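You operate a simulated robot arm through the tools that you are given. There is no shell and no other tool. Be economical: measure what you need, move in short steps, check, and stop when the job is done.

The job below is to be done with a simulated robot arm. You get a single attempt, and the scene is never put back.

## Task
Set the blue gauge arm to 90. Then set the bender lever to 90. Then put the tape reel on top of the tee on the front of the wooden bench. Then take the red valve and leave it on the top of the narrow shelf. Then take the black valve cap and put it on the top of the brown bench. Then take the white valve cap from the top of the narrow shelf and leave it on the front of the wooden bench. Then take the ring from the top of the side table and put it on the front of the wooden bench. Keep to this order. Set down upright: red valve. The blue gauge arm goes anticlockwise seen from above, to its stop. The bender lever goes anticlockwise seen from above, to its stop.

Only the result counts: the job must be done as asked and must still hold three seconds after the hand-in. Knocking over, shifting, dropping, spilling or breaking anything else fails it. Lids that push on must go on centred and level and be pressed home; caps that screw on are set level and turned clockwise until they are tight.

## Robot
A 7-joint arm with a two-finger gripper on a trunk, on a base that drives. Base frame: it is fixed to the floor where the robot stands at the start and does not move with it; the origin is under the middle of the robot, x ahead of it, y to its left, z up. Lengths are in mm, angles in degrees, forces in N, time in s.
With the tool pointing down near the work surface it reaches from about 320 to 800 mm from the robot's upright axis, wherever it stands. Its first joint turns from -166.0 to 166.0 degrees. Places, roughly: bender lever [600, 400, 900]; black valve cap (5x5x4 cm) [0, -700, 800]; blue gauge arm [500, 0, 900]; front of the wooden bench [0, 3100, 800]; red valve (6x4x9 cm) [1400, 100, 900]; ring (4x4x2 cm) [2000, 3100, 800]; tape reel (6x6x2 cm) [1100, 300, 900]; tee (10x7x4 cm) [300, 3100, 800]; top of the brown bench [-1400, -1600, 800]; top of the narrow shelf [100, -700, 800]; white valve cap (5x5x4 cm) [100, -900, 800]. Payload 2.45 kg.
Tool frame: the origin (TCP) lies between the finger pads and is the grasp point; the fingertips stand 27 mm ahead of it; z points along the fingers, y is the line along which they close. Largest opening 80 mm; the body of the gripper starts 54 mm behind the TCP.
Orientation is told as [roll, pitch, yaw] about the base's x, y, z axes, in that order, counted from this pose: with the fingers straight down and closing along the base's y, the tool's x points along the base's -x, its y along +y and its z along -z.

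## Interface
- The arm moves only by the tool apply_moves. Its argument "steps" is a list that holds one entry, the list of rows, each a list of 7 numbers: the shift along the tool's x, y, z in units of 40 mm (1.0 is 40 mm), then the turn, a rotation vector about the tool's x, y, z in units of 6 degrees (1.0 is 6 degrees), then the finger opening in m, from 0 to 0.08. In form: [[[tx, ty, tz, rx, ry, rz, grip], ...]]. A call has 1 to 10 rows; each row shifts and turns the commanded pose from where the row before left it, along the tool's axes as they then stand. A call with a number of a shift or a turn outside -1 to 1 is refused whole. Rows are played at 5 a second. More than 50 mm and 8.6 degrees between two rows, or a gripper value outside its range, and nothing of the call is played. A pose out of reach is approached as far as the arm can. The call stops where the force on the tool passes 40 N (or 10 N more than at its start, if that is more) or the arm is blocked; 0.2 s more then pass. Each finger travels about 153 mm/s and halts on what it meets, pressing with about 30 N; the grip force reading is that of the motor and also rises with nothing between the fingers. The clock runs only during rows and for 0.2 s after the last one: add rows that do not move to give the fingers time. The reply holds the time, the measured pose of the TCP, the force on the tool along the base axes, the opening and the grip force, in the units named above and with some noise, with the torque about the TCP (base axes, N m) and any sound that the robot's microphone picked up.
- Cameras (640 x 400 px; columns grow to the right, rows downward): "scene" is now at [48.7, 107.3, 1564.6]; the picture's right is [-0.44, -0.90, 0.00], its down [-0.71, 0.35, -0.62] and it looks along [0.55, -0.27, -0.79] (base axes); focal length 232 px, centre (320, 200). "wrist" rides on the gripper at [63, 12, -79] in the tool frame; the picture's right is [-0.19, 0.98, 0.00], its down [-0.72, -0.14, -0.68] and it looks along [-0.67, -0.13, 0.73] (tool axes); focal length 226 px, centre (320, 200). There is no depth. A picture from a camera that has moved, and an enlarged one, comes with that camera's place and axes in the base frame and with its lens.
- get_image(camera): a new picture of that camera. No time passes.
- raise_lower(by): slides the trunk up (or, below 0, down) by that many mm; the arm and the scene camera ride with it, the base frame stays. It gives what a move gives, with no picture.
- base_move(legs): drives the robot by 1 to 6 legs, each [ahead, turn to the left] in mm and degrees, along the robot's own axes; the way and the turn of a leg run together, so that a leg with both is an arc; at most 1500 mm and 180 degrees a leg. The arm and the cameras ride along, it lands a little off, and it stops where it bumps. It gives what a move gives.
- turn_head(pan, tilt): turns the head with the scene camera to pan (to the left, within 120 degrees either way) and tilt (down, from -29 to 69), counted from straight ahead of the robot. It gives what a move gives.
- zoom(camera, box): a new picture of the part [left, top, right, bottom] of that camera's present view, enlarged. No time passes.
- close_job(): hands the job in; it is judged then, once.

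Work in short steps. Places have to be worked out from the pictures, the camera data and where the tool is seen: move nearer, look again, correct. Check each grasp and each placing, and mend what went wrong. You have 186 turns and 156 pictures in all, those below and enlarged ones among them. Open the gripper and draw the arm clear of the work before you hand the job in, unless the task says otherwise; then end with one line.

The tools are called after "Emit:" as name(argument=value, ...) on one line, values as JSON. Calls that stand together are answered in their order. apply_moves: Moves the arm, as the interface text tells. Its arguments: {"type":"object","properties":{"steps":{"type":"array","items":{"type":"array","items":{"type":"array","items":{"type":"number"}}}}},"required":["steps"]} The other tools are called the same way: raise_lower (by) slides the trunk up or down; base_move (legs) drives the base; turn_head (pan, tilt) turns the head that bears the scene camera; get_image (camera) takes a picture; zoom (camera, box) takes an enlarged picture of a part of a camera's view; close_job () hands the job in.

At the start:

```text
clock: 0.0
ee_pos: [446.7, -250.6, 1215.0]
ee_rot: [-0.1, 0.0, 0.0]
force: [-0.7, -0.3, 0.3]
moment: [0.02, -0.02, 0.0]
width: 79.8
gripper_force: 0.1
trunk travel left (down, up): [-200.0, 340.0]
robot x, y, heading: [-0.3, 0.8, -0.1]
head pan, tilt: [-26.1, 51.8]
```

scene: 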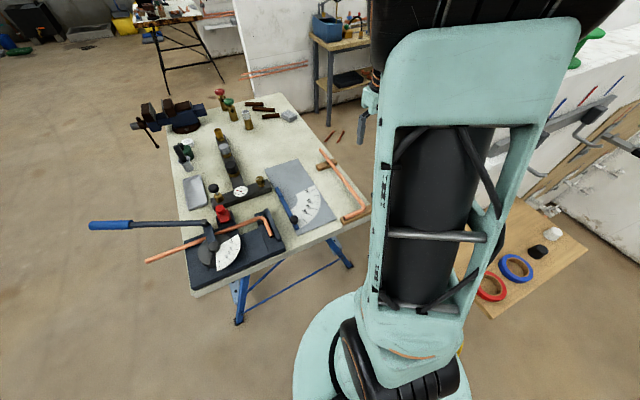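
wrist: 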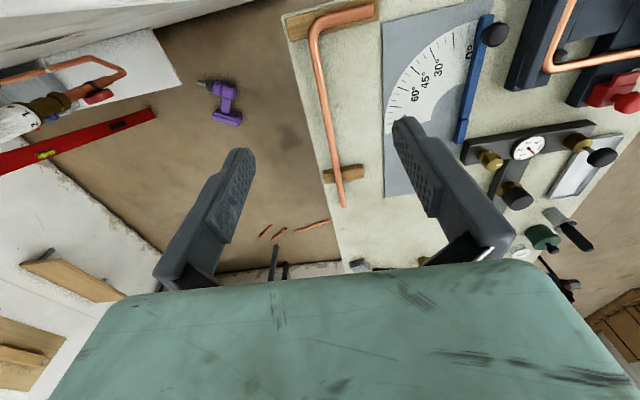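

The gauge and bender stand on the bench ahead. I zoom in on them to see the levers and their scales.

Emit:
zoom(camera="scene", box=[80, 80, 380, 300])

Emit:
zoom(camera="wrist", box=[320, 0, 640, 200])

```text
1.82 times, centred on (230, 190) of scene
camera zoom: at [48.7, 107.3, 1564.6], right [-0.44, -0.9, 0.0], down [-0.71, 0.35, -0.62], along [0.55, -0.27, -0.79], focal length 422 px, centre (484, 218)
```

zoom: 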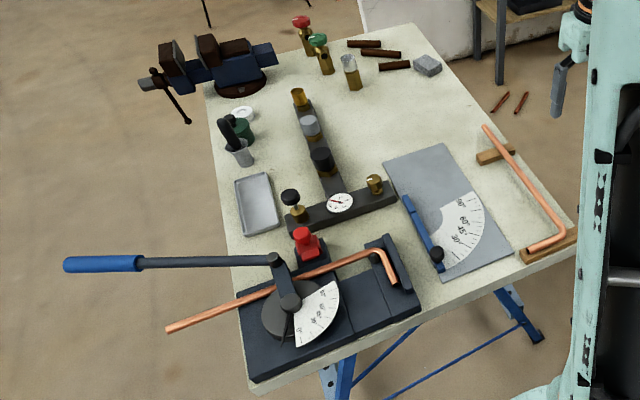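

```text
2.00 times, centred on (480, 100) of wrist
camera zoom: at [384.1, -237.7, 1293.8], right [0.19, 0.98, 0.0], down [0.72, -0.14, 0.68], along [0.67, -0.13, -0.73], focal length 452 px, centre (0, 400)
```

zoom: 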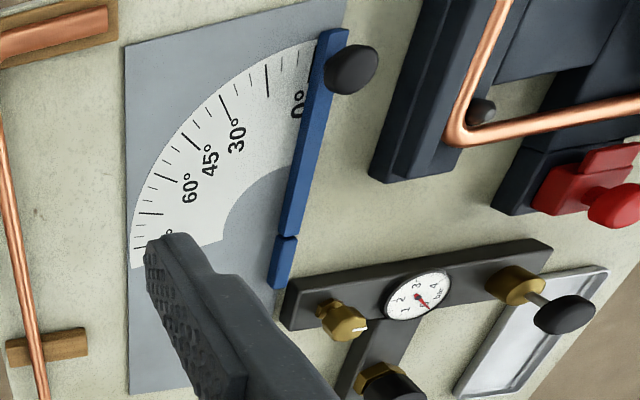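

Working from the pictures, the gauge knob is near (478, -3, 900) and its pivot near (610, -3). I bring the tool above the knob, still high, for a closer look, and turn the head to the bender.

Emit:
apply_moves(steps=[[[-0.11, 0.885, 0.3, 0, 0, 0, 0.08], [-0.11, 0.885, 0.3, 0, 0, 0, 0.08], [-0.11, 0.885, 0.3, 0, 0, 0, 0.08], [-0.11, 0.885, 0.3, 0, 0, 0, 0.08], [-0.11, 0.885, 0.3, 0, 0, 0, 0.08], [-0.11, 0.885, 0.3, 0, 0, 0, 0.08], [-0.11, 0.885, 0.3, 0, 0, 0, 0.08], [0, 0, 0, 0, 0, 0, 0.08]]])

Emit:
turn_head(pan=20, tilt=50)

Emit:
get_image(camera="scene")

Emit:
get_image(camera="wrist")

```text
clock: 1.8
ee_pos: [480.0, -1.4, 1128.8]
ee_rot: [-0.1, 0.0, 0.1]
force: [1.1, 0.5, 0.0]
moment: [0.0, 0.01, 0.01]
width: 80.3
gripper_force: 0.1
trunk travel left (down, up): [-200.0, 340.0]
robot x, y, heading: [1.7, -2.8, 0.1]
head pan, tilt: [-26.1, 51.8]
```

```text
clock: 2.9
ee_pos: [479.0, -1.2, 1130.1]
ee_rot: [0.1, 0.1, 0.0]
force: [0.3, -0.4, 0.4]
moment: [-0.02, 0.02, 0.01]
width: 80.0
gripper_force: 0.0
trunk travel left (down, up): [-200.0, 340.0]
robot x, y, heading: [-2.2, -2.3, -0.0]
head pan, tilt: [20.0, 50.0]
```

```text
151 pictures are left
camera scene: at [53.5, 166.8, 1567.0], right [0.34, -0.94, 0.0], down [-0.72, -0.26, -0.64], along [0.6, 0.22, -0.77], focal length 232 px, centre (320, 200)
```

scene: 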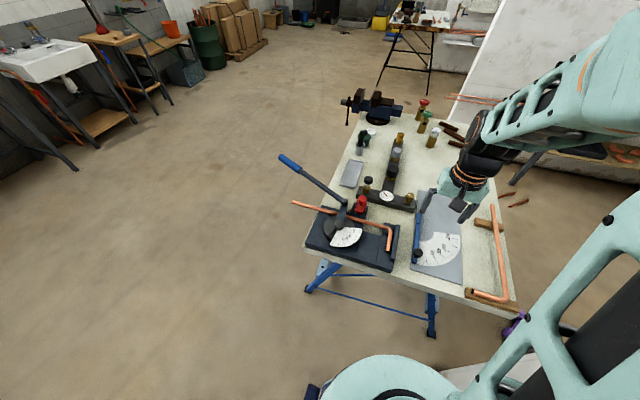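

```text
150 pictures are left
camera wrist: at [416.5, 10.9, 1209.7], right [0.19, 0.98, 0.0], down [0.72, -0.14, 0.68], along [0.67, -0.13, -0.73], focal length 226 px, centre (320, 200)
```

wrist: 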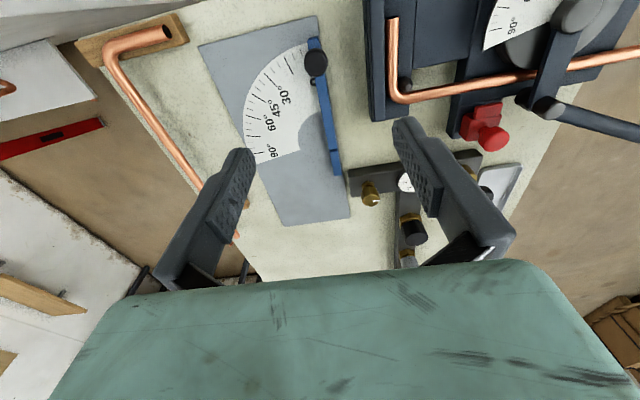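

The knob triangulates to about (477, -6, 905). I zoom in to pin down the pivot and see the shapes of both levers.

Emit:
zoom(camera="wrist", box=[190, 0, 390, 230])

Emit:
zoom(camera="scene", box=[270, 140, 470, 290])

Emit:
zoom(camera="wrist", box=[360, 0, 640, 170])

```text
1.74 times, centred on (290, 115) of wrist
camera zoom: at [416.5, 10.9, 1209.7], right [0.19, 0.98, 0.0], down [0.72, -0.14, 0.68], along [0.67, -0.13, -0.73], focal length 393 px, centre (372, 348)
```

zoom: 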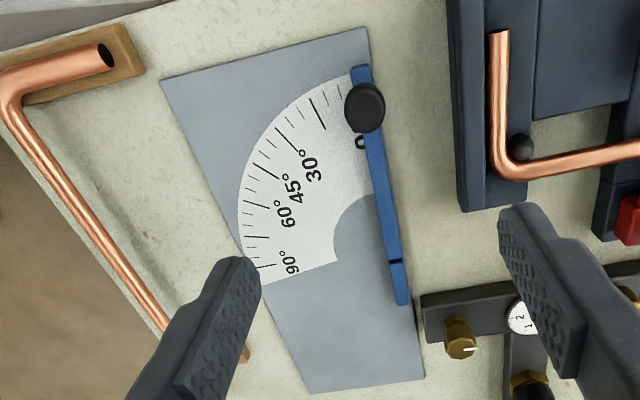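

```text
2.67 times, centred on (370, 215) of scene
camera zoom: at [53.5, 166.8, 1567.0], right [0.34, -0.94, 0.0], down [-0.72, -0.26, -0.64], along [0.6, 0.22, -0.77], focal length 619 px, centre (187, 160)
```

zoom: 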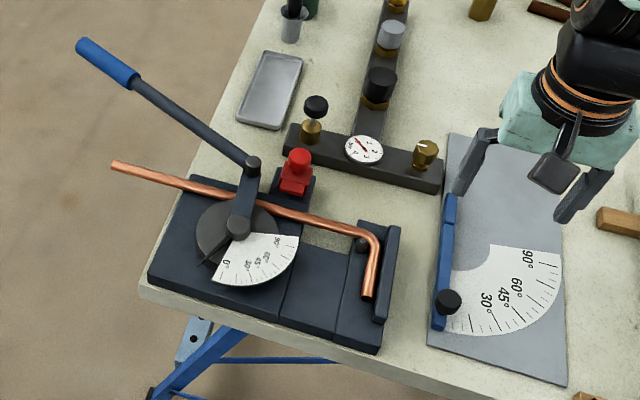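

```text
2.29 times, centred on (500, 85) of wrist
camera zoom: at [416.5, 10.9, 1209.7], right [0.19, 0.98, 0.0], down [0.72, -0.14, 0.68], along [0.67, -0.13, -0.73], focal length 517 px, centre (-91, 463)
```

zoom: 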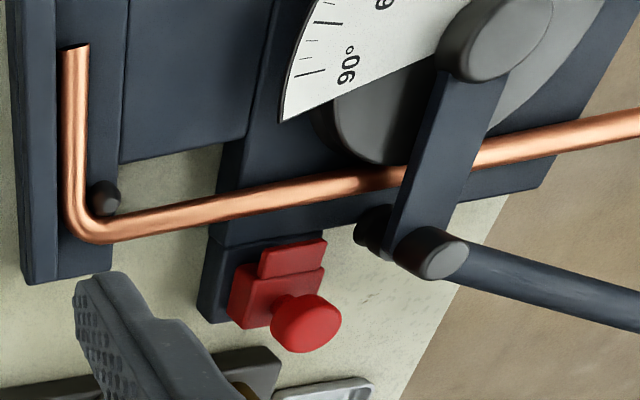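

Pivot is about (607, -4), radius ~130, knob ~26 mm across. I descend over the knob, fingers open, and check before straddling it.

Emit:
apply_moves(steps=[[[0.05, -0.11, 0.9, 0, 0, 0, 0.08], [0, 0, 0.9, 0, 0, 0, 0.08], [0, 0, 0.9, 0, 0, 0, 0.07], [0, 0, 0.9, 0, 0, 0, 0.06], [0, 0, 0.6, 0, 0, 0, 0.06], [0, 0, 0, 0, 0, 0, 0.06]]])

Emit:
get_image(camera="wrist")

Emit:
get_image(camera="scene")

```text
clock: 4.3
ee_pos: [475.8, -6.3, 960.9]
ee_rot: [0.0, -0.1, 0.0]
force: [0.4, -0.4, 0.4]
moment: [-0.01, -0.02, -0.04]
width: 60.1
gripper_force: 0.1
trunk travel left (down, up): [-200.0, 340.0]
robot x, y, heading: [0.8, -1.5, -0.0]
head pan, tilt: [20.0, 50.0]
```

```text
146 pictures are left
camera wrist: at [412.5, 5.9, 1041.7], right [0.19, 0.98, 0.0], down [0.72, -0.14, 0.68], along [0.67, -0.13, -0.73], focal length 226 px, centre (320, 200)
```

wrist: 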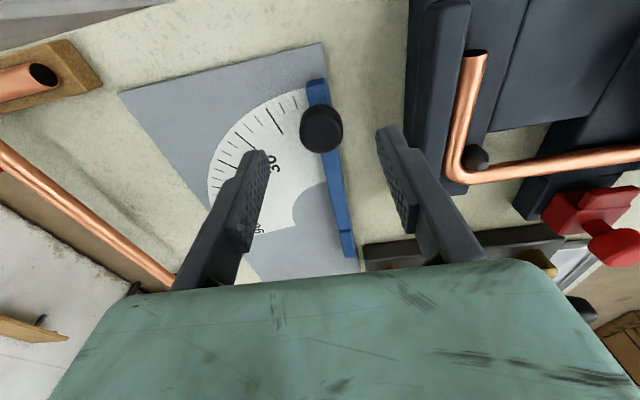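

```text
145 pictures are left
camera scene: at [53.6, 166.9, 1567.0], right [0.34, -0.94, 0.0], down [-0.72, -0.26, -0.64], along [0.6, 0.22, -0.77], focal length 232 px, centre (320, 200)
```

scene: 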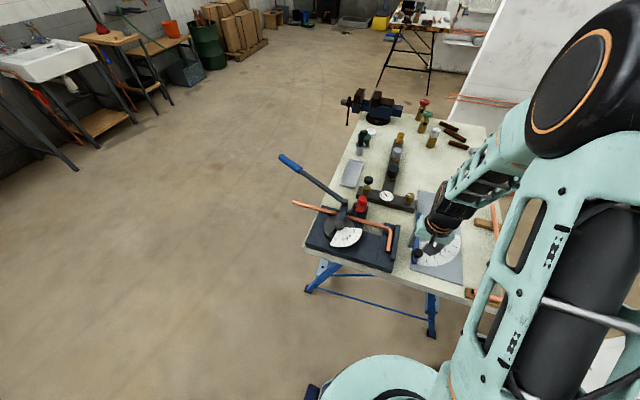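

The knob sits exactly under the tool (476, -6). I go down 48 mm and narrow the fingers round it.

Emit:
apply_moves(steps=[[[0, 0, 0.6, 0, 0, 0, 0.06], [0, 0, 0.6, 0, 0, 0, 0.06], [0, 0, 0, 0, 0, 0, 0.036], [0, 0, 0, 0, 0, 0, 0.036]]])

Emit:
get_image(camera="wrist")

```text
clock: 5.3
ee_pos: [476.5, -8.1, 915.3]
ee_rot: [0.0, 0.0, 0.0]
force: [-0.4, 0.3, -0.2]
moment: [-0.01, 0.0, -0.02]
width: 36.0
gripper_force: 0.1
trunk travel left (down, up): [-200.0, 340.0]
robot x, y, heading: [-0.3, 0.1, -0.4]
head pan, tilt: [20.0, 50.0]
```

```text
144 pictures are left
camera wrist: at [413.2, 5.0, 995.3], right [0.19, 0.98, 0.0], down [0.72, -0.14, 0.68], along [0.67, -0.13, -0.73], focal length 226 px, centre (320, 200)
```

wrist: 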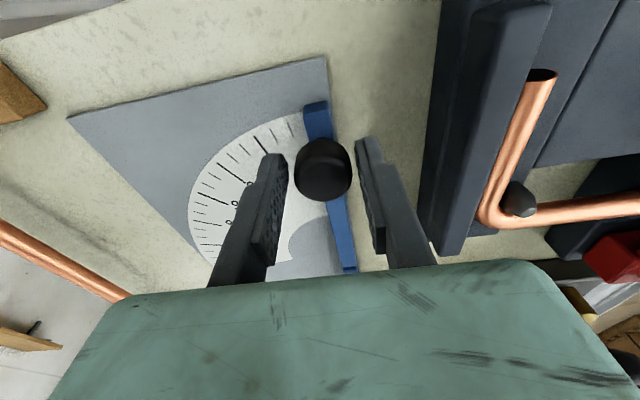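

The knob stands between the fingers. I sweep along the arc anticlockwise, turning the tool with it.

Emit:
apply_moves(steps=[[[0, 0, 0.15, 0, 0, 0, 0.036], [-0.018, -0.34, 0, 0, 0, -1, 0.036], [-0.018, -0.34, 0, 0, 0, -1, 0.036], [-0.018, -0.34, 0, 0, 0, -1, 0.036], [-0.018, -0.34, 0, 0, 0, -1, 0.036], [-0.018, -0.34, 0, 0, 0, -1, 0.036], [-0.018, -0.34, 0, 0, 0, -1, 0.036], [-0.018, -0.34, 0, 0, 0, -1, 0.036], [-0.018, -0.34, 0, 0, 0, -1, 0.036]]])

Emit:
get_image(camera="wrist")

```text
clock: 7.3
ee_pos: [519.4, -103.2, 907.7]
ee_rot: [0.0, 0.0, 48.0]
force: [-0.6, -0.1, 0.2]
moment: [0.0, 0.0, 0.01]
width: 35.8
gripper_force: 0.1
trunk travel left (down, up): [-200.0, 340.0]
robot x, y, heading: [0.2, 1.7, -0.1]
head pan, tilt: [20.0, 50.0]
```

```text
143 pictures are left
camera wrist: at [468.1, -142.6, 988.0], right [-0.6, 0.8, 0.0], down [0.58, 0.44, 0.68], along [0.54, 0.41, -0.73], focal length 226 px, centre (320, 200)
```

wrist: 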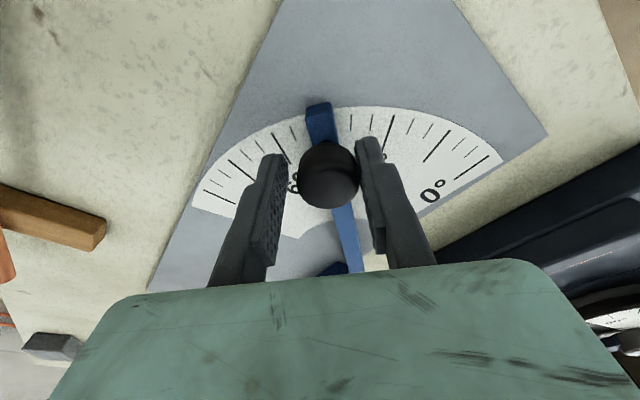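

The arm follows. I continue toward 90.

Emit:
apply_moves(steps=[[[-0.018, -0.34, 0, 0, 0, -1, 0.036], [-0.018, -0.34, 0, 0, 0, -1, 0.036], [-0.018, -0.34, 0, 0, 0, -1, 0.036], [-0.018, -0.34, 0, 0, 0, -1, 0.036], [-0.018, -0.34, 0, 0, 0, -1, 0.036], [-0.018, -0.34, 0, 0, 0, -1, 0.036], [-0.018, -0.34, 0, 0, 0, -1, 0.036], [-0.01, -0.1, 0, 0, 0, 0, 0.036]]])

Emit:
get_image(camera="wrist")

```text
clock: 9.1
ee_pos: [607.3, -138.0, 907.9]
ee_rot: [0.1, 0.0, 90.1]
force: [-17.4, -1.4, 6.1]
moment: [-0.05, 0.3, 0.06]
width: 45.5
gripper_force: 6.9
trunk travel left (down, up): [-200.0, 340.0]
robot x, y, heading: [1.1, -1.5, 0.2]
head pan, tilt: [20.0, 50.0]
```

```text
142 pictures are left
camera wrist: at [594.9, -201.6, 988.7], right [-0.98, 0.19, 0.0], down [0.14, 0.72, 0.68], along [0.13, 0.67, -0.73], focal length 226 px, centre (320, 200)
```

wrist: 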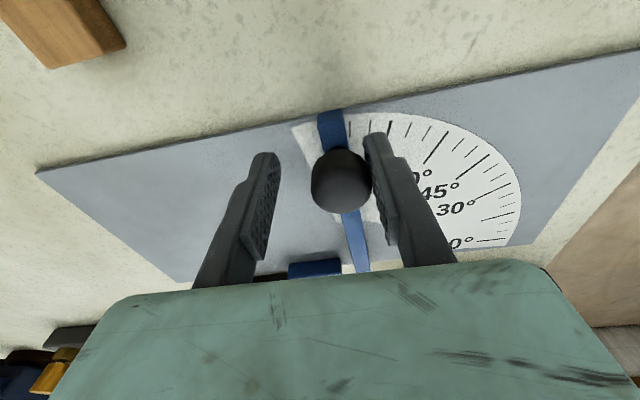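

A force of 17 N builds up, so it appears to sit at the stop. I zoom to read the scale.

Emit:
zoom(camera="wrist", box=[230, 90, 450, 290])

Emit:
apply_moves(steps=[[[0, -0.1, 0, 0, 0, 0, 0.036], [0, -0.1, 0, 0, 0, 0, 0.036], [0, 0, 0, 0, 0, 0, 0.036]]])

Emit:
zoom(camera="wrist", box=[230, 90, 450, 290])

```text
2.00 times, centred on (340, 190) of wrist
camera zoom: at [594.9, -201.6, 988.7], right [-0.98, 0.19, 0.0], down [0.14, 0.72, 0.68], along [0.13, 0.67, -0.73], focal length 452 px, centre (280, 220)
```

zoom: 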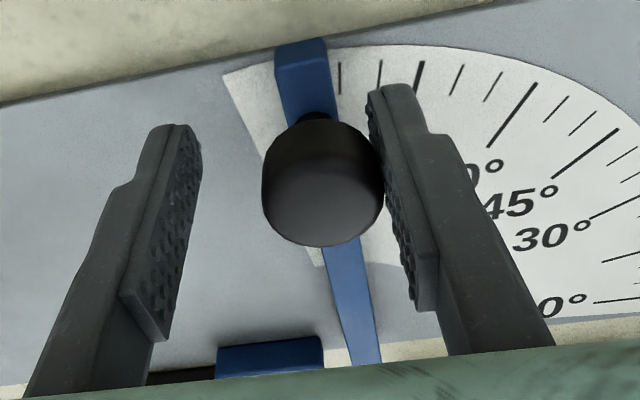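

```text
clock: 9.8
ee_pos: [610.5, -139.0, 906.5]
ee_rot: [0.7, 0.1, 89.9]
force: [-25.2, 2.2, 2.8]
moment: [-0.34, 0.3, 0.01]
width: 52.4
gripper_force: 12.0
trunk travel left (down, up): [-200.0, 340.0]
robot x, y, heading: [0.7, -1.8, -0.1]
head pan, tilt: [20.0, 50.0]
stopped in row 3: the force on the tool passed its limit at 40 N (the readings are from after the stop); the commanded pose is now the measured one
```

```text
2.00 times, centred on (340, 190) of wrist
camera zoom: at [599.5, -201.2, 987.4], right [-0.98, 0.19, 0.01], down [0.15, 0.72, 0.68], along [0.12, 0.67, -0.73], focal length 452 px, centre (280, 220)
```

zoom: 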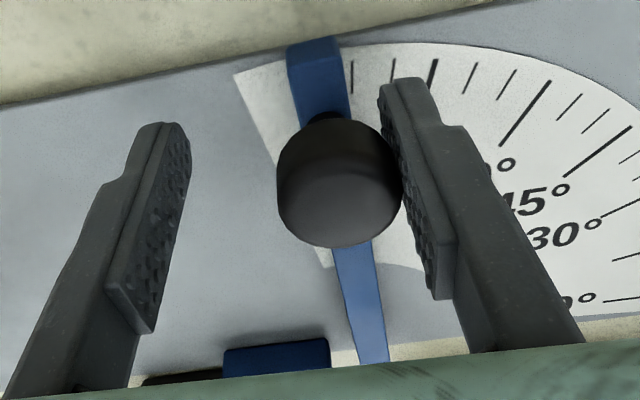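

Ticks show 75, 80, 85 and then the bar over 90, so the gauge arm is at its stop. I back off, open and rise.

Emit:
apply_moves(steps=[[[0, 0.2, 0, 0, 0, 0, 0.07], [0, 0, 0, 0, 0, 0, 0.07], [0, 0, -0.9, 0, 0, 0, 0.07], [0, 0, -0.9, 0, 0, 0, 0.07], [0, 0, -0.9, 0, 0, 0, 0.07], [0, 0, -0.9, 0, 0, 0, 0.07], [0, 0, -0.9, 0, 0, 0, 0.07], [0, 0, -0.9, 0, 0, 0, 0.07]]])

Emit:
get_image(camera="scene")

Emit:
get_image(camera="wrist")

```text
clock: 11.6
ee_pos: [607.4, -138.1, 1125.4]
ee_rot: [0.3, -0.1, 90.0]
force: [-0.6, 0.6, 0.4]
moment: [0.0, 0.02, 0.04]
width: 70.0
gripper_force: 0.0
trunk travel left (down, up): [-200.0, 340.0]
robot x, y, heading: [0.5, 0.9, -0.0]
head pan, tilt: [20.0, 50.0]
```

```text
139 pictures are left
camera scene: at [53.3, 166.9, 1567.0], right [0.34, -0.94, 0.0], down [-0.72, -0.26, -0.64], along [0.6, 0.22, -0.77], focal length 232 px, centre (320, 200)
```

scene: 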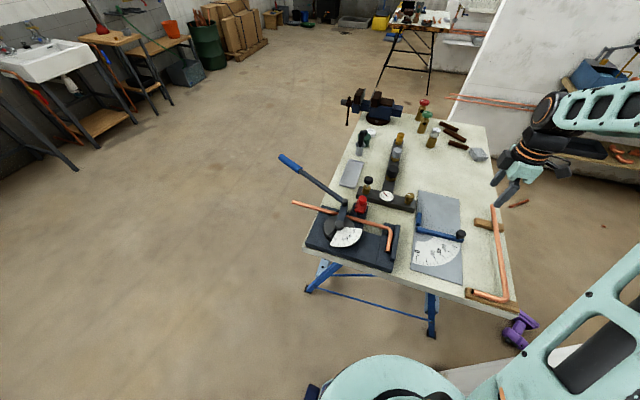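

```text
138 pictures are left
camera wrist: at [595.6, -201.1, 1206.1], right [-0.98, 0.19, 0.01], down [0.15, 0.72, 0.68], along [0.13, 0.67, -0.73], focal length 226 px, centre (320, 200)
```

wrist: 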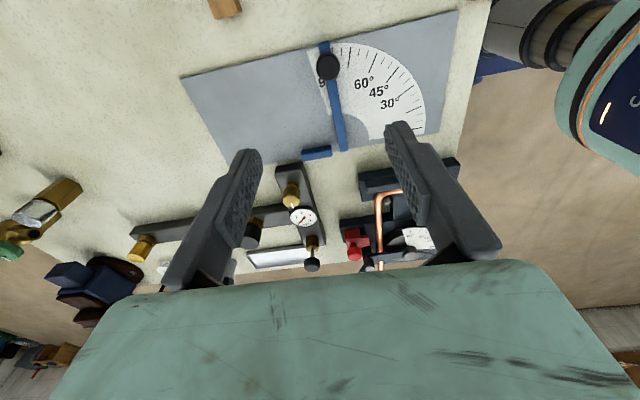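

The gauge is done. For the bender handle I need its 3D line, so I swing the arm to above the near side of the bender at height to view it.

Emit:
apply_moves(steps=[[[-0.9, 0.75, -0.4, 0, 0, 1, 0.07], [-0.9, 0.75, -0.4, 0, 0, 1, 0.07], [-0.9, 0.75, -0.4, 0, 0, 1, 0.07], [-0.9, 0.6, -0.3, 0, 0, 1, 0.07], [-0.9, 0.5, 0, 0, 0, 1, 0.07], [-0.9, 0.4, 0, 0, 0, 1, 0.07], [0, 0, 0, 0, 0, 0, 0.07]]])

Emit:
get_image(camera="wrist")

```text
clock: 13.2
ee_pos: [521.1, 100.7, 1186.2]
ee_rot: [0.3, 0.3, 53.9]
force: [0.0, -0.5, 0.1]
moment: [0.02, -0.02, -0.02]
width: 69.5
gripper_force: 0.1
trunk travel left (down, up): [-200.0, 340.0]
robot x, y, heading: [-0.9, 2.5, 0.1]
head pan, tilt: [20.0, 50.0]
```

```text
137 pictures are left
camera wrist: at [473.7, 56.7, 1266.3], right [-0.68, 0.73, 0.0], down [0.54, 0.5, 0.68], along [0.5, 0.46, -0.74], focal length 226 px, centre (320, 200)
```

wrist: 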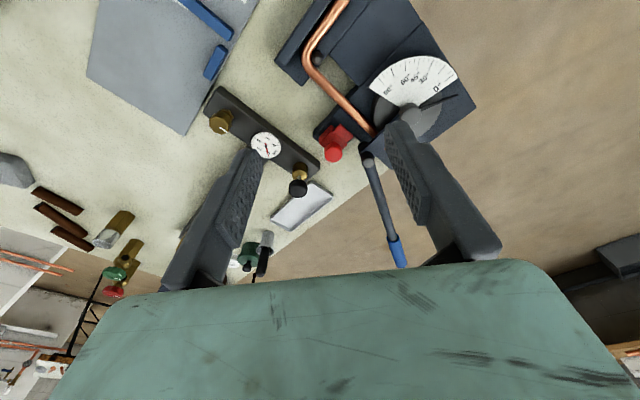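

The handle looks level at z≈935, running from the elbow (575, 266) to the tip (715, 580); pivot near (478, 252). I move above a rod point (630, 395) for a close look.

Emit:
apply_moves(steps=[[[-0.944, 0.265, 0.38, 0, 0, 0, 0.06], [-0.944, 0.265, 0.38, 0, 0, 0, 0.06], [-0.944, 0.265, 0.38, 0, 0, 0, 0.06], [-0.944, 0.265, 0.38, 0, 0, 0, 0.06], [-0.944, 0.265, 0.38, 0, 0, 0, 0.06], [-0.944, 0.265, 0.38, 0, 0, 0, 0.06], [-0.944, 0.265, 0.38, 0, 0, 0, 0.06], [-0.944, 0.265, 0.38, 0, 0, 0, 0.06], [0, 0, 0, 0, 0, 0, 0.06]]])

Emit:
get_image(camera="wrist")

Emit:
zoom(camera="scene", box=[240, 120, 480, 290])

```text
clock: 15.2
ee_pos: [628.7, 395.8, 1061.2]
ee_rot: [0.3, 0.3, 53.8]
force: [0.7, -0.4, 0.7]
moment: [-0.03, 0.0, 0.02]
width: 59.9
gripper_force: 0.0
trunk travel left (down, up): [-200.0, 340.0]
robot x, y, heading: [-5.2, 1.4, 0.1]
head pan, tilt: [20.0, 50.0]
```

```text
136 pictures are left
camera wrist: at [582.4, 352.4, 1141.8], right [-0.68, 0.73, 0.0], down [0.54, 0.5, 0.68], along [0.5, 0.46, -0.74], focal length 226 px, centre (320, 200)
```

wrist: 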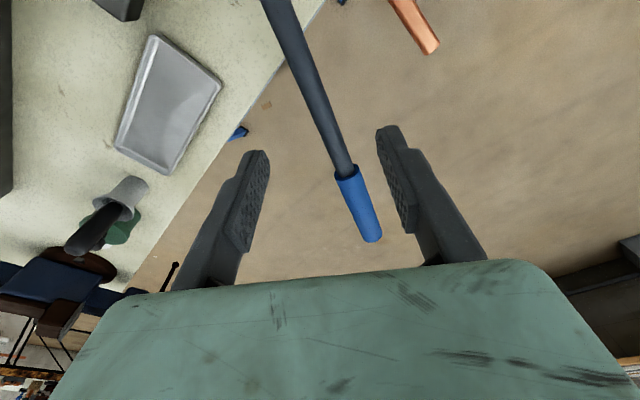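

```text
2.35 times, centred on (360, 205) of scene
camera zoom: at [53.8, 167.4, 1567.0], right [0.34, -0.94, 0.0], down [-0.72, -0.26, -0.64], along [0.6, 0.22, -0.77], focal length 546 px, centre (226, 188)
```

zoom: 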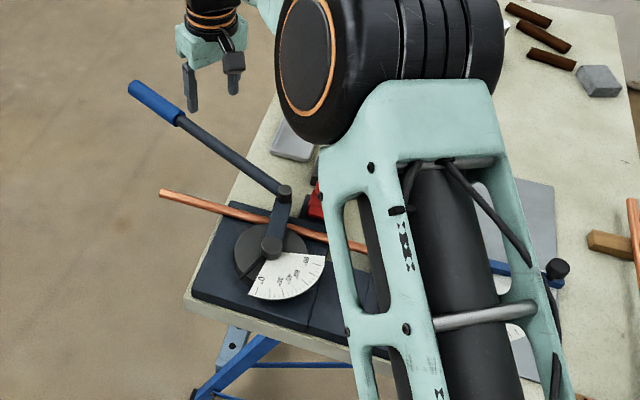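

The rod passes about 6 mm to the tool's -y side of centre. I shift by that and descend to 985 to refine the rod's height.

Emit:
apply_moves(steps=[[[0, -0.15, 0.65, 0, 0, 0, 0.06], [0, 0, 0.65, 0, 0, 0, 0.06], [0, 0, 0.6, 0, 0, 0, 0.06], [0, 0, 0, 0, 0, 0, 0.06]]])

Emit:
get_image(camera="wrist")

Emit:
zoom(camera="scene", box=[250, 120, 390, 220])

```text
clock: 16.2
ee_pos: [633.9, 393.0, 985.3]
ee_rot: [0.2, 0.4, 53.9]
force: [-0.1, -0.2, -0.2]
moment: [-0.01, 0.03, -0.01]
width: 60.2
gripper_force: 0.2
trunk travel left (down, up): [-200.0, 340.0]
robot x, y, heading: [-3.0, 3.8, -0.0]
head pan, tilt: [20.0, 50.0]
```

```text
134 pictures are left
camera wrist: at [587.5, 349.0, 1066.6], right [-0.68, 0.73, 0.0], down [0.54, 0.5, 0.68], along [0.5, 0.46, -0.74], focal length 226 px, centre (320, 200)
```

wrist: 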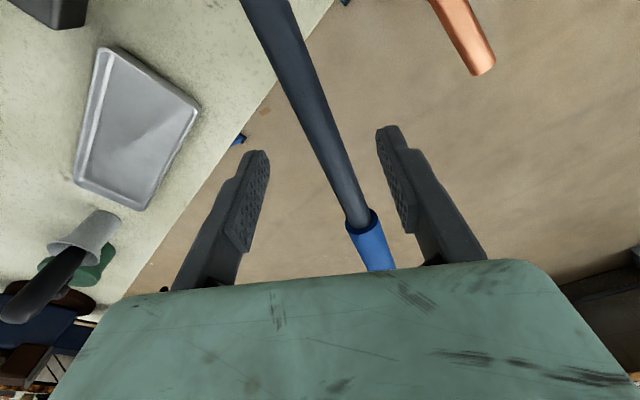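

```text
4.00 times, centred on (320, 170) of scene
camera zoom: at [53.8, 167.1, 1567.0], right [0.34, -0.94, 0.0], down [-0.72, -0.26, -0.64], along [0.6, 0.22, -0.77], focal length 928 px, centre (320, 320)
```

zoom: 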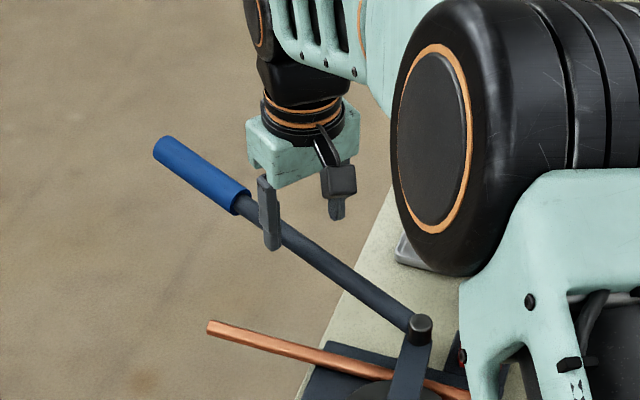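

Rod centre ~ z 918, ~17 mm thick; the pipe end is at radius ~206 with top ~903. I straddle the rod at (645, 420), radius ~238, clear of the pipe, and go down to 925.

Emit:
apply_moves(steps=[[[-0.72, 0.16, 0, 0, 0, 0, 0.06], [0, 0, 0.5, 0, 0, 0, 0.06], [0, 0, 0.5, 0, 0, 0, 0.06], [0, 0, 0.5, 0, 0, 0, 0.06], [0, 0, 0, 0, 0, 0, 0.045], [0, 0, 0, 0, 0, 0, 0.045]]])

Emit:
get_image(camera="wrist")

Emit:
zoom(camera="scene", box=[250, 120, 390, 220])

```text
clock: 17.6
ee_pos: [646.4, 420.0, 924.4]
ee_rot: [0.3, 0.3, 54.0]
force: [-0.7, 0.4, 0.2]
moment: [-0.01, -0.01, 0.02]
width: 44.8
gripper_force: 0.0
trunk travel left (down, up): [-200.0, 340.0]
robot x, y, heading: [1.4, 0.8, 0.3]
head pan, tilt: [20.0, 50.0]
```

```text
132 pictures are left
camera wrist: at [600.1, 375.8, 1005.0], right [-0.68, 0.73, 0.0], down [0.54, 0.5, 0.68], along [0.5, 0.46, -0.74], focal length 226 px, centre (320, 200)
```

wrist: 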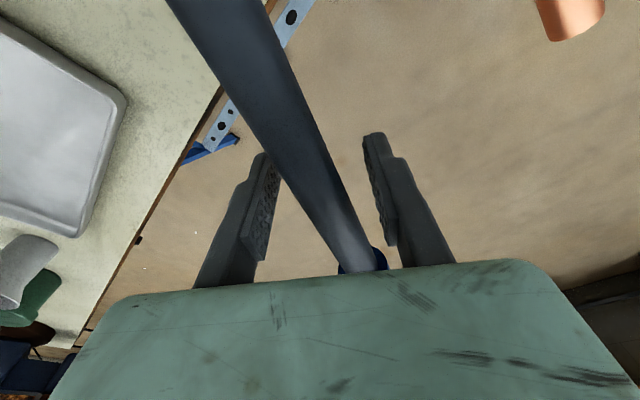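

```text
4.00 times, centred on (320, 170) of scene
camera zoom: at [53.4, 166.9, 1567.0], right [0.34, -0.94, 0.0], down [-0.72, -0.26, -0.64], along [0.6, 0.22, -0.77], focal length 928 px, centre (320, 320)
```

zoom: 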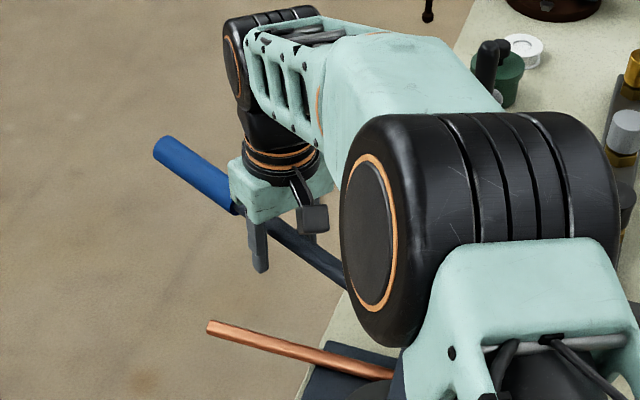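

The rod lies between the fingers. I sweep it anticlockwise, 6° per row.

Emit:
apply_moves(steps=[[[-0.065, 0.62, 0, 0, 0, -1, 0.045], [-0.065, 0.62, 0, 0, 0, -1, 0.045], [-0.065, 0.62, 0, 0, 0, -1, 0.045], [-0.065, 0.62, 0, 0, 0, -1, 0.045], [-0.065, 0.62, 0, 0, 0, -1, 0.045], [0, 0, 0, 0, 0, 0, 0.045]]])

Emit:
get_image(camera="wrist")

Emit:
get_image(camera="scene")

```text
clock: 19.0
ee_pos: [537.4, 480.7, 924.2]
ee_rot: [0.4, 0.1, 83.9]
force: [-0.3, 0.1, 0.4]
moment: [0.01, 0.0, 0.03]
width: 45.3
gripper_force: 0.1
trunk travel left (down, up): [-200.0, 340.0]
robot x, y, heading: [-3.4, 0.1, -0.2]
head pan, tilt: [20.0, 50.0]
```

```text
130 pictures are left
camera wrist: at [519.8, 419.5, 1004.4], right [-0.96, 0.29, 0.01], down [0.22, 0.7, 0.68], along [0.2, 0.65, -0.73], focal length 226 px, centre (320, 200)
```

wrist: 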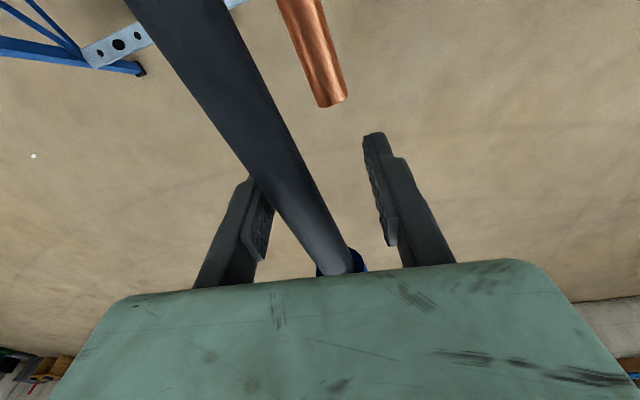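

```text
129 pictures are left
camera scene: at [53.4, 167.1, 1566.9], right [0.34, -0.94, 0.0], down [-0.72, -0.26, -0.64], along [0.6, 0.22, -0.77], focal length 232 px, centre (320, 200)
```

scene: 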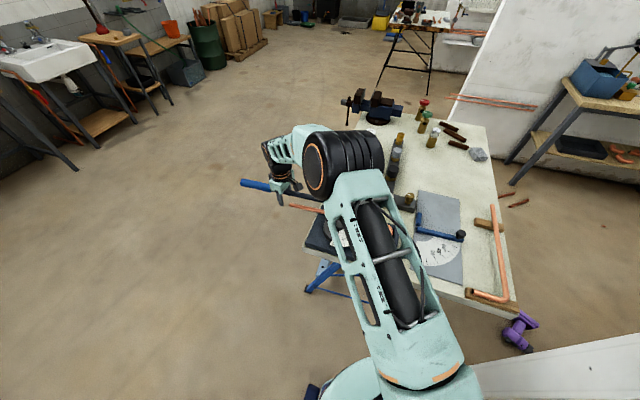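

It follows well and the fingers pass outside the pipe end. I continue.

Emit:
apply_moves(steps=[[[-0.065, 0.62, 0, 0, 0, -1, 0.045], [-0.065, 0.62, 0, 0, 0, -1, 0.045], [-0.065, 0.62, 0, 0, 0, -1, 0.045], [-0.065, 0.62, 0, 0, 0, -1, 0.045], [-0.065, 0.62, 0, 0, 0, -1, 0.045], [-0.065, 0.62, 0, 0, 0, -1, 0.045], [-0.065, 0.62, 0, 0, 0, -1, 0.045], [0, 0, 0, 0, 0, 0, 0.045]]])

Emit:
get_image(camera="wrist")

Emit:
get_image(camera="scene")

```text
clock: 20.8
ee_pos: [365.9, 461.3, 927.1]
ee_rot: [0.4, -0.1, 126.0]
force: [0.1, 0.6, 0.1]
moment: [-0.03, -0.01, -0.02]
width: 45.0
gripper_force: 0.1
trunk travel left (down, up): [-200.0, 340.0]
robot x, y, heading: [1.8, 0.7, -0.1]
head pan, tilt: [20.0, 50.0]
```

```text
128 pictures are left
camera wrist: at [394.9, 402.2, 1006.7], right [-0.91, -0.42, 0.01], down [-0.3, 0.66, 0.68], along [-0.29, 0.62, -0.73], focal length 226 px, centre (320, 200)
```

wrist: 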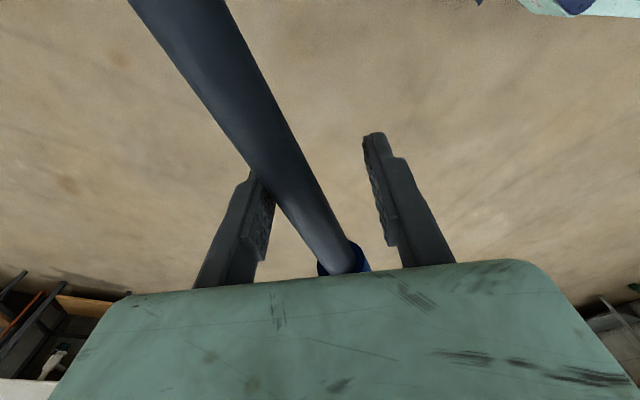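

```text
127 pictures are left
camera scene: at [53.4, 167.0, 1566.9], right [0.34, -0.94, 0.0], down [-0.72, -0.26, -0.64], along [0.6, 0.22, -0.77], focal length 232 px, centre (320, 200)
```

scene: 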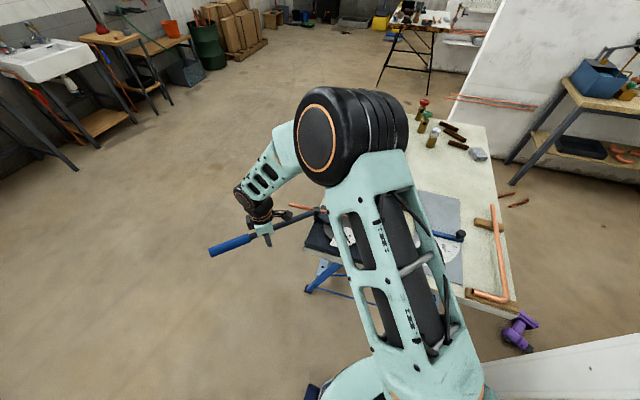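

72° done. I go on to the stop with finer rows at the end.

Emit:
apply_moves(steps=[[[-0.065, 0.62, 0, 0, 0, -1, 0.045], [-0.065, 0.62, 0, 0, 0, -1, 0.045], [-0.03, 0.31, 0, 0, 0, -0.5, 0.045], [-0.03, 0.31, 0, 0, 0, -0.5, 0.045], [-0.03, 0.31, 0, 0, 0, -0.5, 0.045], [0, 0, 0, 0, 0, 0, 0.045]]])

Emit:
get_image(camera="scene")

Emit:
get_image(camera="wrist")

```text
clock: 22.2
ee_pos: [300.4, 407.0, 927.4]
ee_rot: [0.3, -0.3, 146.9]
force: [-0.2, 1.3, 0.3]
moment: [-0.03, -0.04, 0.04]
width: 45.5
gripper_force: 0.7
trunk travel left (down, up): [-200.0, 340.0]
robot x, y, heading: [-2.2, 3.0, 0.0]
head pan, tilt: [20.0, 50.0]
```

```text
126 pictures are left
camera scene: at [53.4, 167.1, 1567.0], right [0.34, -0.94, 0.0], down [-0.72, -0.26, -0.64], along [0.6, 0.22, -0.77], focal length 232 px, centre (320, 200)
```

scene: 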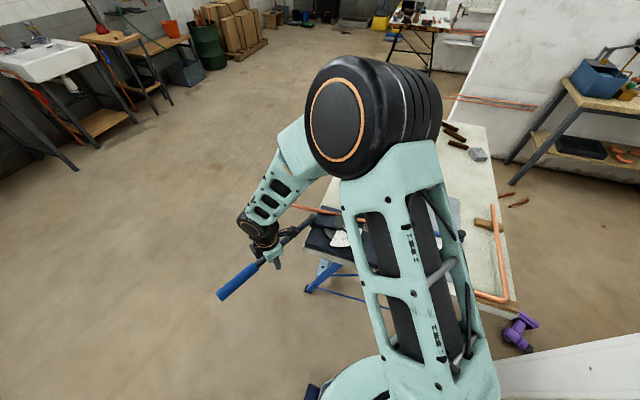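

```text
125 pictures are left
camera wrist: at [347.1, 362.7, 1008.2], right [-0.7, -0.72, 0.01], down [-0.52, 0.51, 0.68], along [-0.49, 0.47, -0.73], focal length 226 px, centre (320, 200)
```

wrist: 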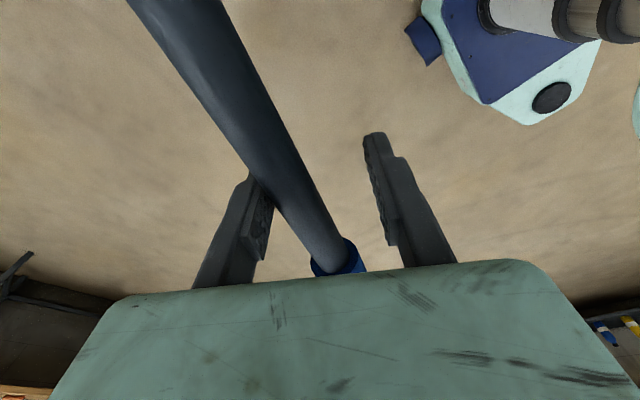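

Grip force just starts to rise. I nudge on in small rows until the stop is felt.

Emit:
apply_moves(steps=[[[-0.02, 0.2, 0, 0, 0, -0.33, 0.045], [-0.02, 0.2, 0, 0, 0, -0.33, 0.045], [0, 0, 0, 0, 0, 0, 0.045]]])

Emit:
get_image(camera="wrist")

```text
clock: 23.0
ee_pos: [289.9, 394.3, 927.6]
ee_rot: [0.3, -0.2, 150.9]
force: [0.2, 0.9, -1.1]
moment: [0.0, 0.04, 0.03]
width: 45.6
gripper_force: 1.1
trunk travel left (down, up): [-200.0, 340.0]
robot x, y, heading: [-2.2, 2.7, 0.1]
head pan, tilt: [20.0, 50.0]
```

```text
124 pictures are left
camera wrist: at [340.3, 353.8, 1007.7], right [-0.65, -0.76, 0.01], down [-0.55, 0.47, 0.68], along [-0.53, 0.44, -0.73], focal length 226 px, centre (320, 200)
```

wrist: 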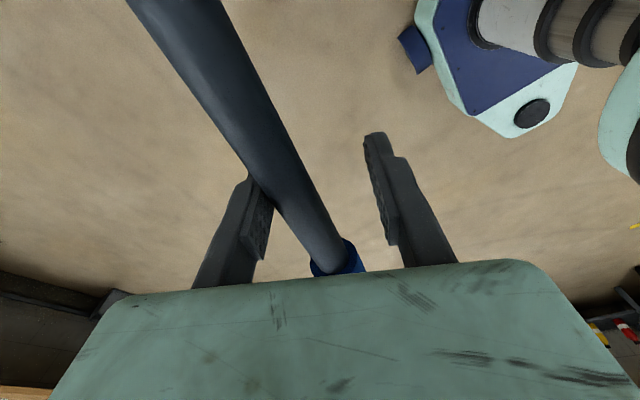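

Emit:
apply_moves(steps=[[[-0.02, 0.2, 0, 0, 0, -0.33, 0.045], [-0.02, 0.2, 0, 0, 0, -0.33, 0.045], [0, 0, 0, 0, 0, 0, 0.045]]])

Emit:
get_image(camera="wrist")

Emit:
zoom(camera="scene", box=[190, 180, 370, 310])

```text
clock: 23.8
ee_pos: [280.9, 382.0, 927.7]
ee_rot: [0.3, -0.3, 154.8]
force: [-0.5, 0.7, 0.7]
moment: [-0.01, 0.03, 0.02]
width: 45.4
gripper_force: 0.9
trunk travel left (down, up): [-200.0, 340.0]
robot x, y, heading: [-2.1, -5.1, -0.1]
head pan, tilt: [20.0, 50.0]
```

```text
123 pictures are left
camera wrist: at [334.4, 344.4, 1006.6], right [-0.59, -0.81, 0.01], down [-0.59, 0.43, 0.68], along [-0.55, 0.4, -0.73], focal length 226 px, centre (320, 200)
```

wrist: 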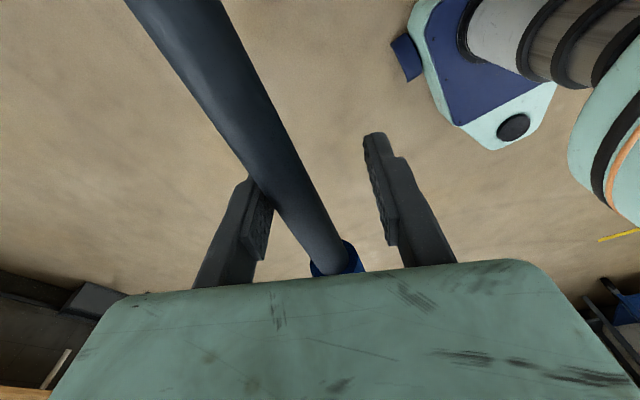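

```text
3.08 times, centred on (280, 245) of scene
camera zoom: at [53.5, 167.1, 1566.9], right [0.34, -0.94, 0.0], down [-0.72, -0.26, -0.64], along [0.6, 0.22, -0.77], focal length 714 px, centre (443, 62)
```

zoom: 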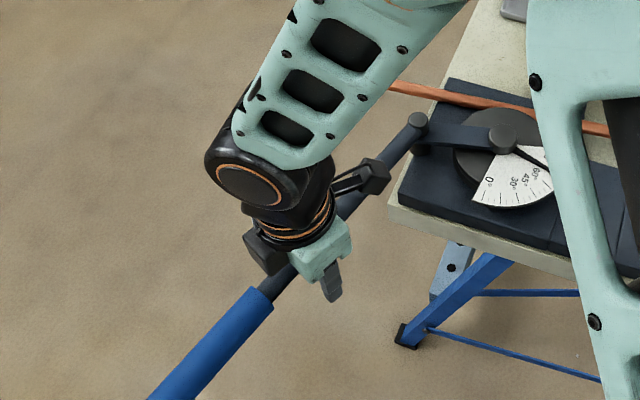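

Emit:
zoom(camera="scene", box=[310, 200, 360, 250])

```text
8.00 times, centred on (335, 225) of scene
camera zoom: at [53.5, 167.1, 1566.9], right [0.34, -0.94, 0.0], down [-0.72, -0.26, -0.64], along [0.6, 0.22, -0.77], focal length 1857 px, centre (200, 0)
```

zoom: 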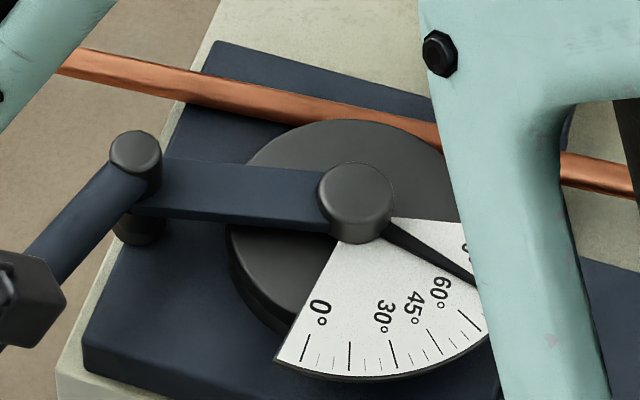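

The pointer reads about 75-77, so the lever started below 0. I keep going toward the stop.

Emit:
apply_moves(steps=[[[-0.03, 0.31, 0, 0, 0, -0.5, 0.045], [-0.03, 0.31, 0, 0, 0, -0.5, 0.045], [-0.03, 0.31, 0, 0, 0, -0.5, 0.045], [-0.03, 0.31, 0, 0, 0, -0.5, 0.045], [0, 0, 0, 0, 0, 0, 0.045]]])

Emit:
turn_head(pan=45, tilt=50)

Emit:
get_image(camera="scene")

```text
clock: 25.0
ee_pos: [257.9, 336.9, 926.3]
ee_rot: [0.3, -0.3, 166.9]
force: [-0.6, 1.1, -0.9]
moment: [0.01, 0.04, -0.01]
width: 45.6
gripper_force: 0.9
trunk travel left (down, up): [-200.0, 340.0]
robot x, y, heading: [-0.4, -0.0, 0.1]
head pan, tilt: [20.0, 50.0]
```

```text
clock: 25.9
ee_pos: [257.9, 338.2, 927.3]
ee_rot: [0.0, -0.3, 166.9]
force: [1.1, 0.8, -1.0]
moment: [0.01, 0.0, 0.04]
width: 44.9
gripper_force: 0.3
trunk travel left (down, up): [-200.0, 340.0]
robot x, y, heading: [-2.4, -4.8, -0.1]
head pan, tilt: [45.0, 50.0]
```

```text
120 pictures are left
camera scene: at [35.6, 195.1, 1567.0], right [0.71, -0.71, 0.0], down [-0.54, -0.54, -0.64], along [0.45, 0.45, -0.77], focal length 232 px, centre (320, 200)
```

scene: 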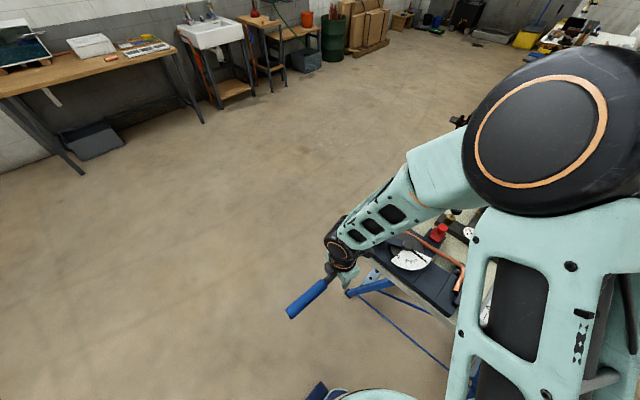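

Emit:
zoom(camera="scene", box=[370, 220, 470, 290])

```text
5.71 times, centred on (420, 255) of scene
camera zoom: at [35.6, 195.1, 1567.0], right [0.71, -0.71, 0.0], down [-0.54, -0.54, -0.64], along [0.45, 0.45, -0.77], focal length 1326 px, centre (-251, -114)
```

zoom: 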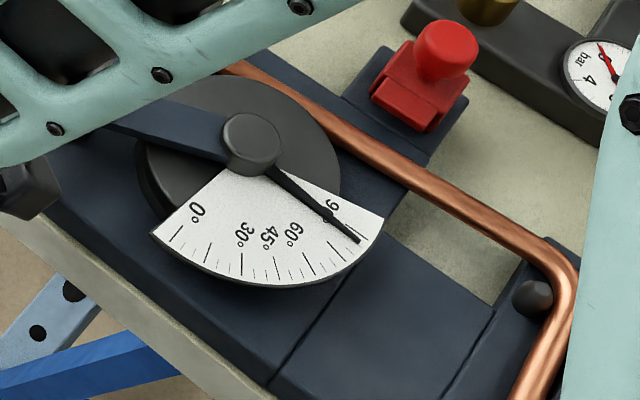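

The pointer is at ~85-88. A few more small rows to feel the stop.

Emit:
apply_moves(steps=[[[-0.02, 0.2, 0, 0, 0, -0.33, 0.045], [-0.02, 0.2, 0, 0, 0, -0.33, 0.045], [-0.02, 0.2, 0, 0, 0, -0.33, 0.045], [0, 0, 0, 0, 0, 0, 0.045]]])

Emit:
zoom(camera="scene", box=[370, 220, 470, 290])

```text
clock: 26.9
ee_pos: [252.1, 314.7, 927.7]
ee_rot: [0.1, -0.4, 172.9]
force: [-0.3, 0.5, -0.3]
moment: [-0.03, 0.0, 0.04]
width: 45.7
gripper_force: 0.7
trunk travel left (down, up): [-200.0, 340.0]
robot x, y, heading: [-2.6, -1.6, 0.1]
head pan, tilt: [45.0, 50.0]
```

```text
5.71 times, centred on (420, 255) of scene
camera zoom: at [35.6, 195.2, 1567.0], right [0.71, -0.71, 0.0], down [-0.54, -0.54, -0.64], along [0.45, 0.45, -0.77], focal length 1326 px, centre (-251, -114)
```

zoom: 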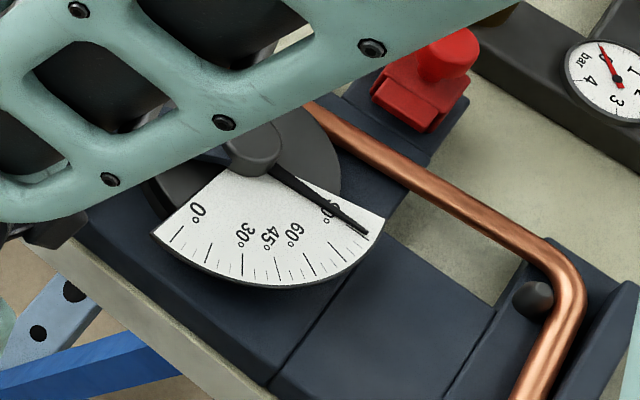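

Emit:
apply_moves(steps=[[[-0.02, 0.2, 0, 0, 0, -0.33, 0.045], [-0.02, 0.2, 0, 0, 0, -0.33, 0.045], [0, 0, 0, 0, 0, 0, 0.045]]])

Emit:
zoom(camera="scene", box=[370, 220, 470, 290])

Emit:
get_image(camera="wrist")

```text
clock: 27.7
ee_pos: [249.9, 299.9, 927.1]
ee_rot: [0.1, -0.4, 176.8]
force: [-0.7, 1.6, 0.3]
moment: [-0.03, 0.02, 0.01]
width: 46.1
gripper_force: 1.3
trunk travel left (down, up): [-200.0, 340.0]
robot x, y, heading: [-3.5, -5.0, -0.1]
head pan, tilt: [45.0, 50.0]
```

```text
5.71 times, centred on (420, 255) of scene
camera zoom: at [35.6, 195.2, 1567.0], right [0.71, -0.71, 0.0], down [-0.54, -0.54, -0.64], along [0.45, 0.45, -0.77], focal length 1326 px, centre (-251, -114)
```

zoom: 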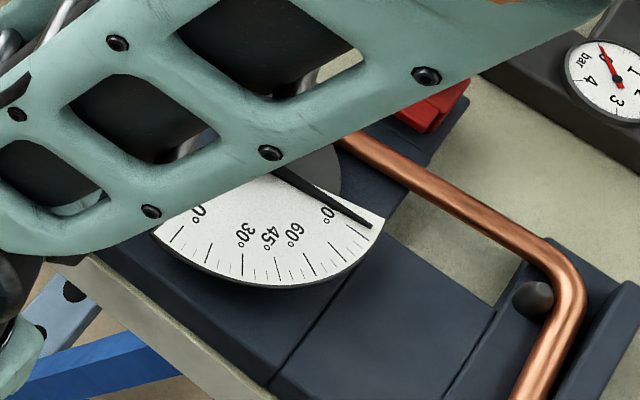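

```text
116 pictures are left
camera wrist: at [312.5, 283.5, 1007.1], right [-0.25, -0.97, 0.0], down [-0.7, 0.18, 0.69], along [-0.66, 0.17, -0.73], focal length 226 px, centre (320, 200)
```

wrist: 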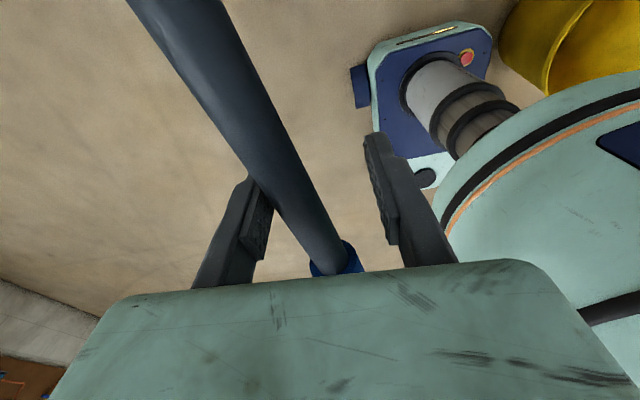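

The pointer is just past the 85 tick, essentially at 90. I press on gently for the stop.

Emit:
apply_moves(steps=[[[-0.01, 0.1, 0, 0, 0, -0.16, 0.045], [-0.01, 0.1, 0, 0, 0, -0.16, 0.045], [0, 0, 0, 0, 0, 0, 0.045]]])

Emit:
zoom(camera="scene", box=[395, 240, 455, 282])

```text
clock: 28.5
ee_pos: [247.8, 290.9, 927.4]
ee_rot: [0.1, -0.4, 178.7]
force: [0.2, 1.5, -0.7]
moment: [0.0, -0.02, 0.07]
width: 46.2
gripper_force: 1.0
trunk travel left (down, up): [-200.0, 340.0]
robot x, y, heading: [2.1, -3.5, -0.0]
head pan, tilt: [45.0, 50.0]
```

```text
9.52 times, centred on (425, 261) of scene
camera zoom: at [35.5, 195.3, 1566.9], right [0.71, -0.71, 0.0], down [-0.54, -0.54, -0.64], along [0.45, 0.45, -0.77], focal length 2210 px, centre (-680, -381)
```

zoom: 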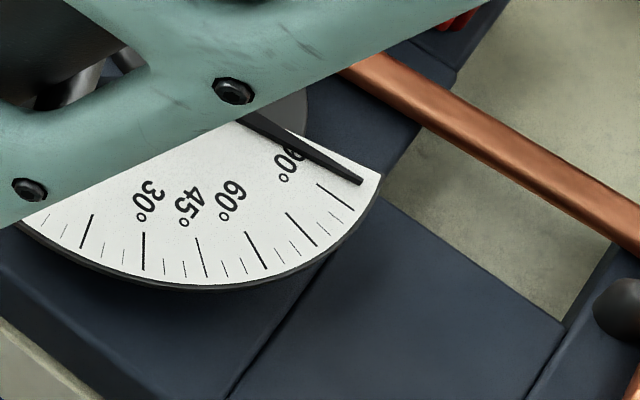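

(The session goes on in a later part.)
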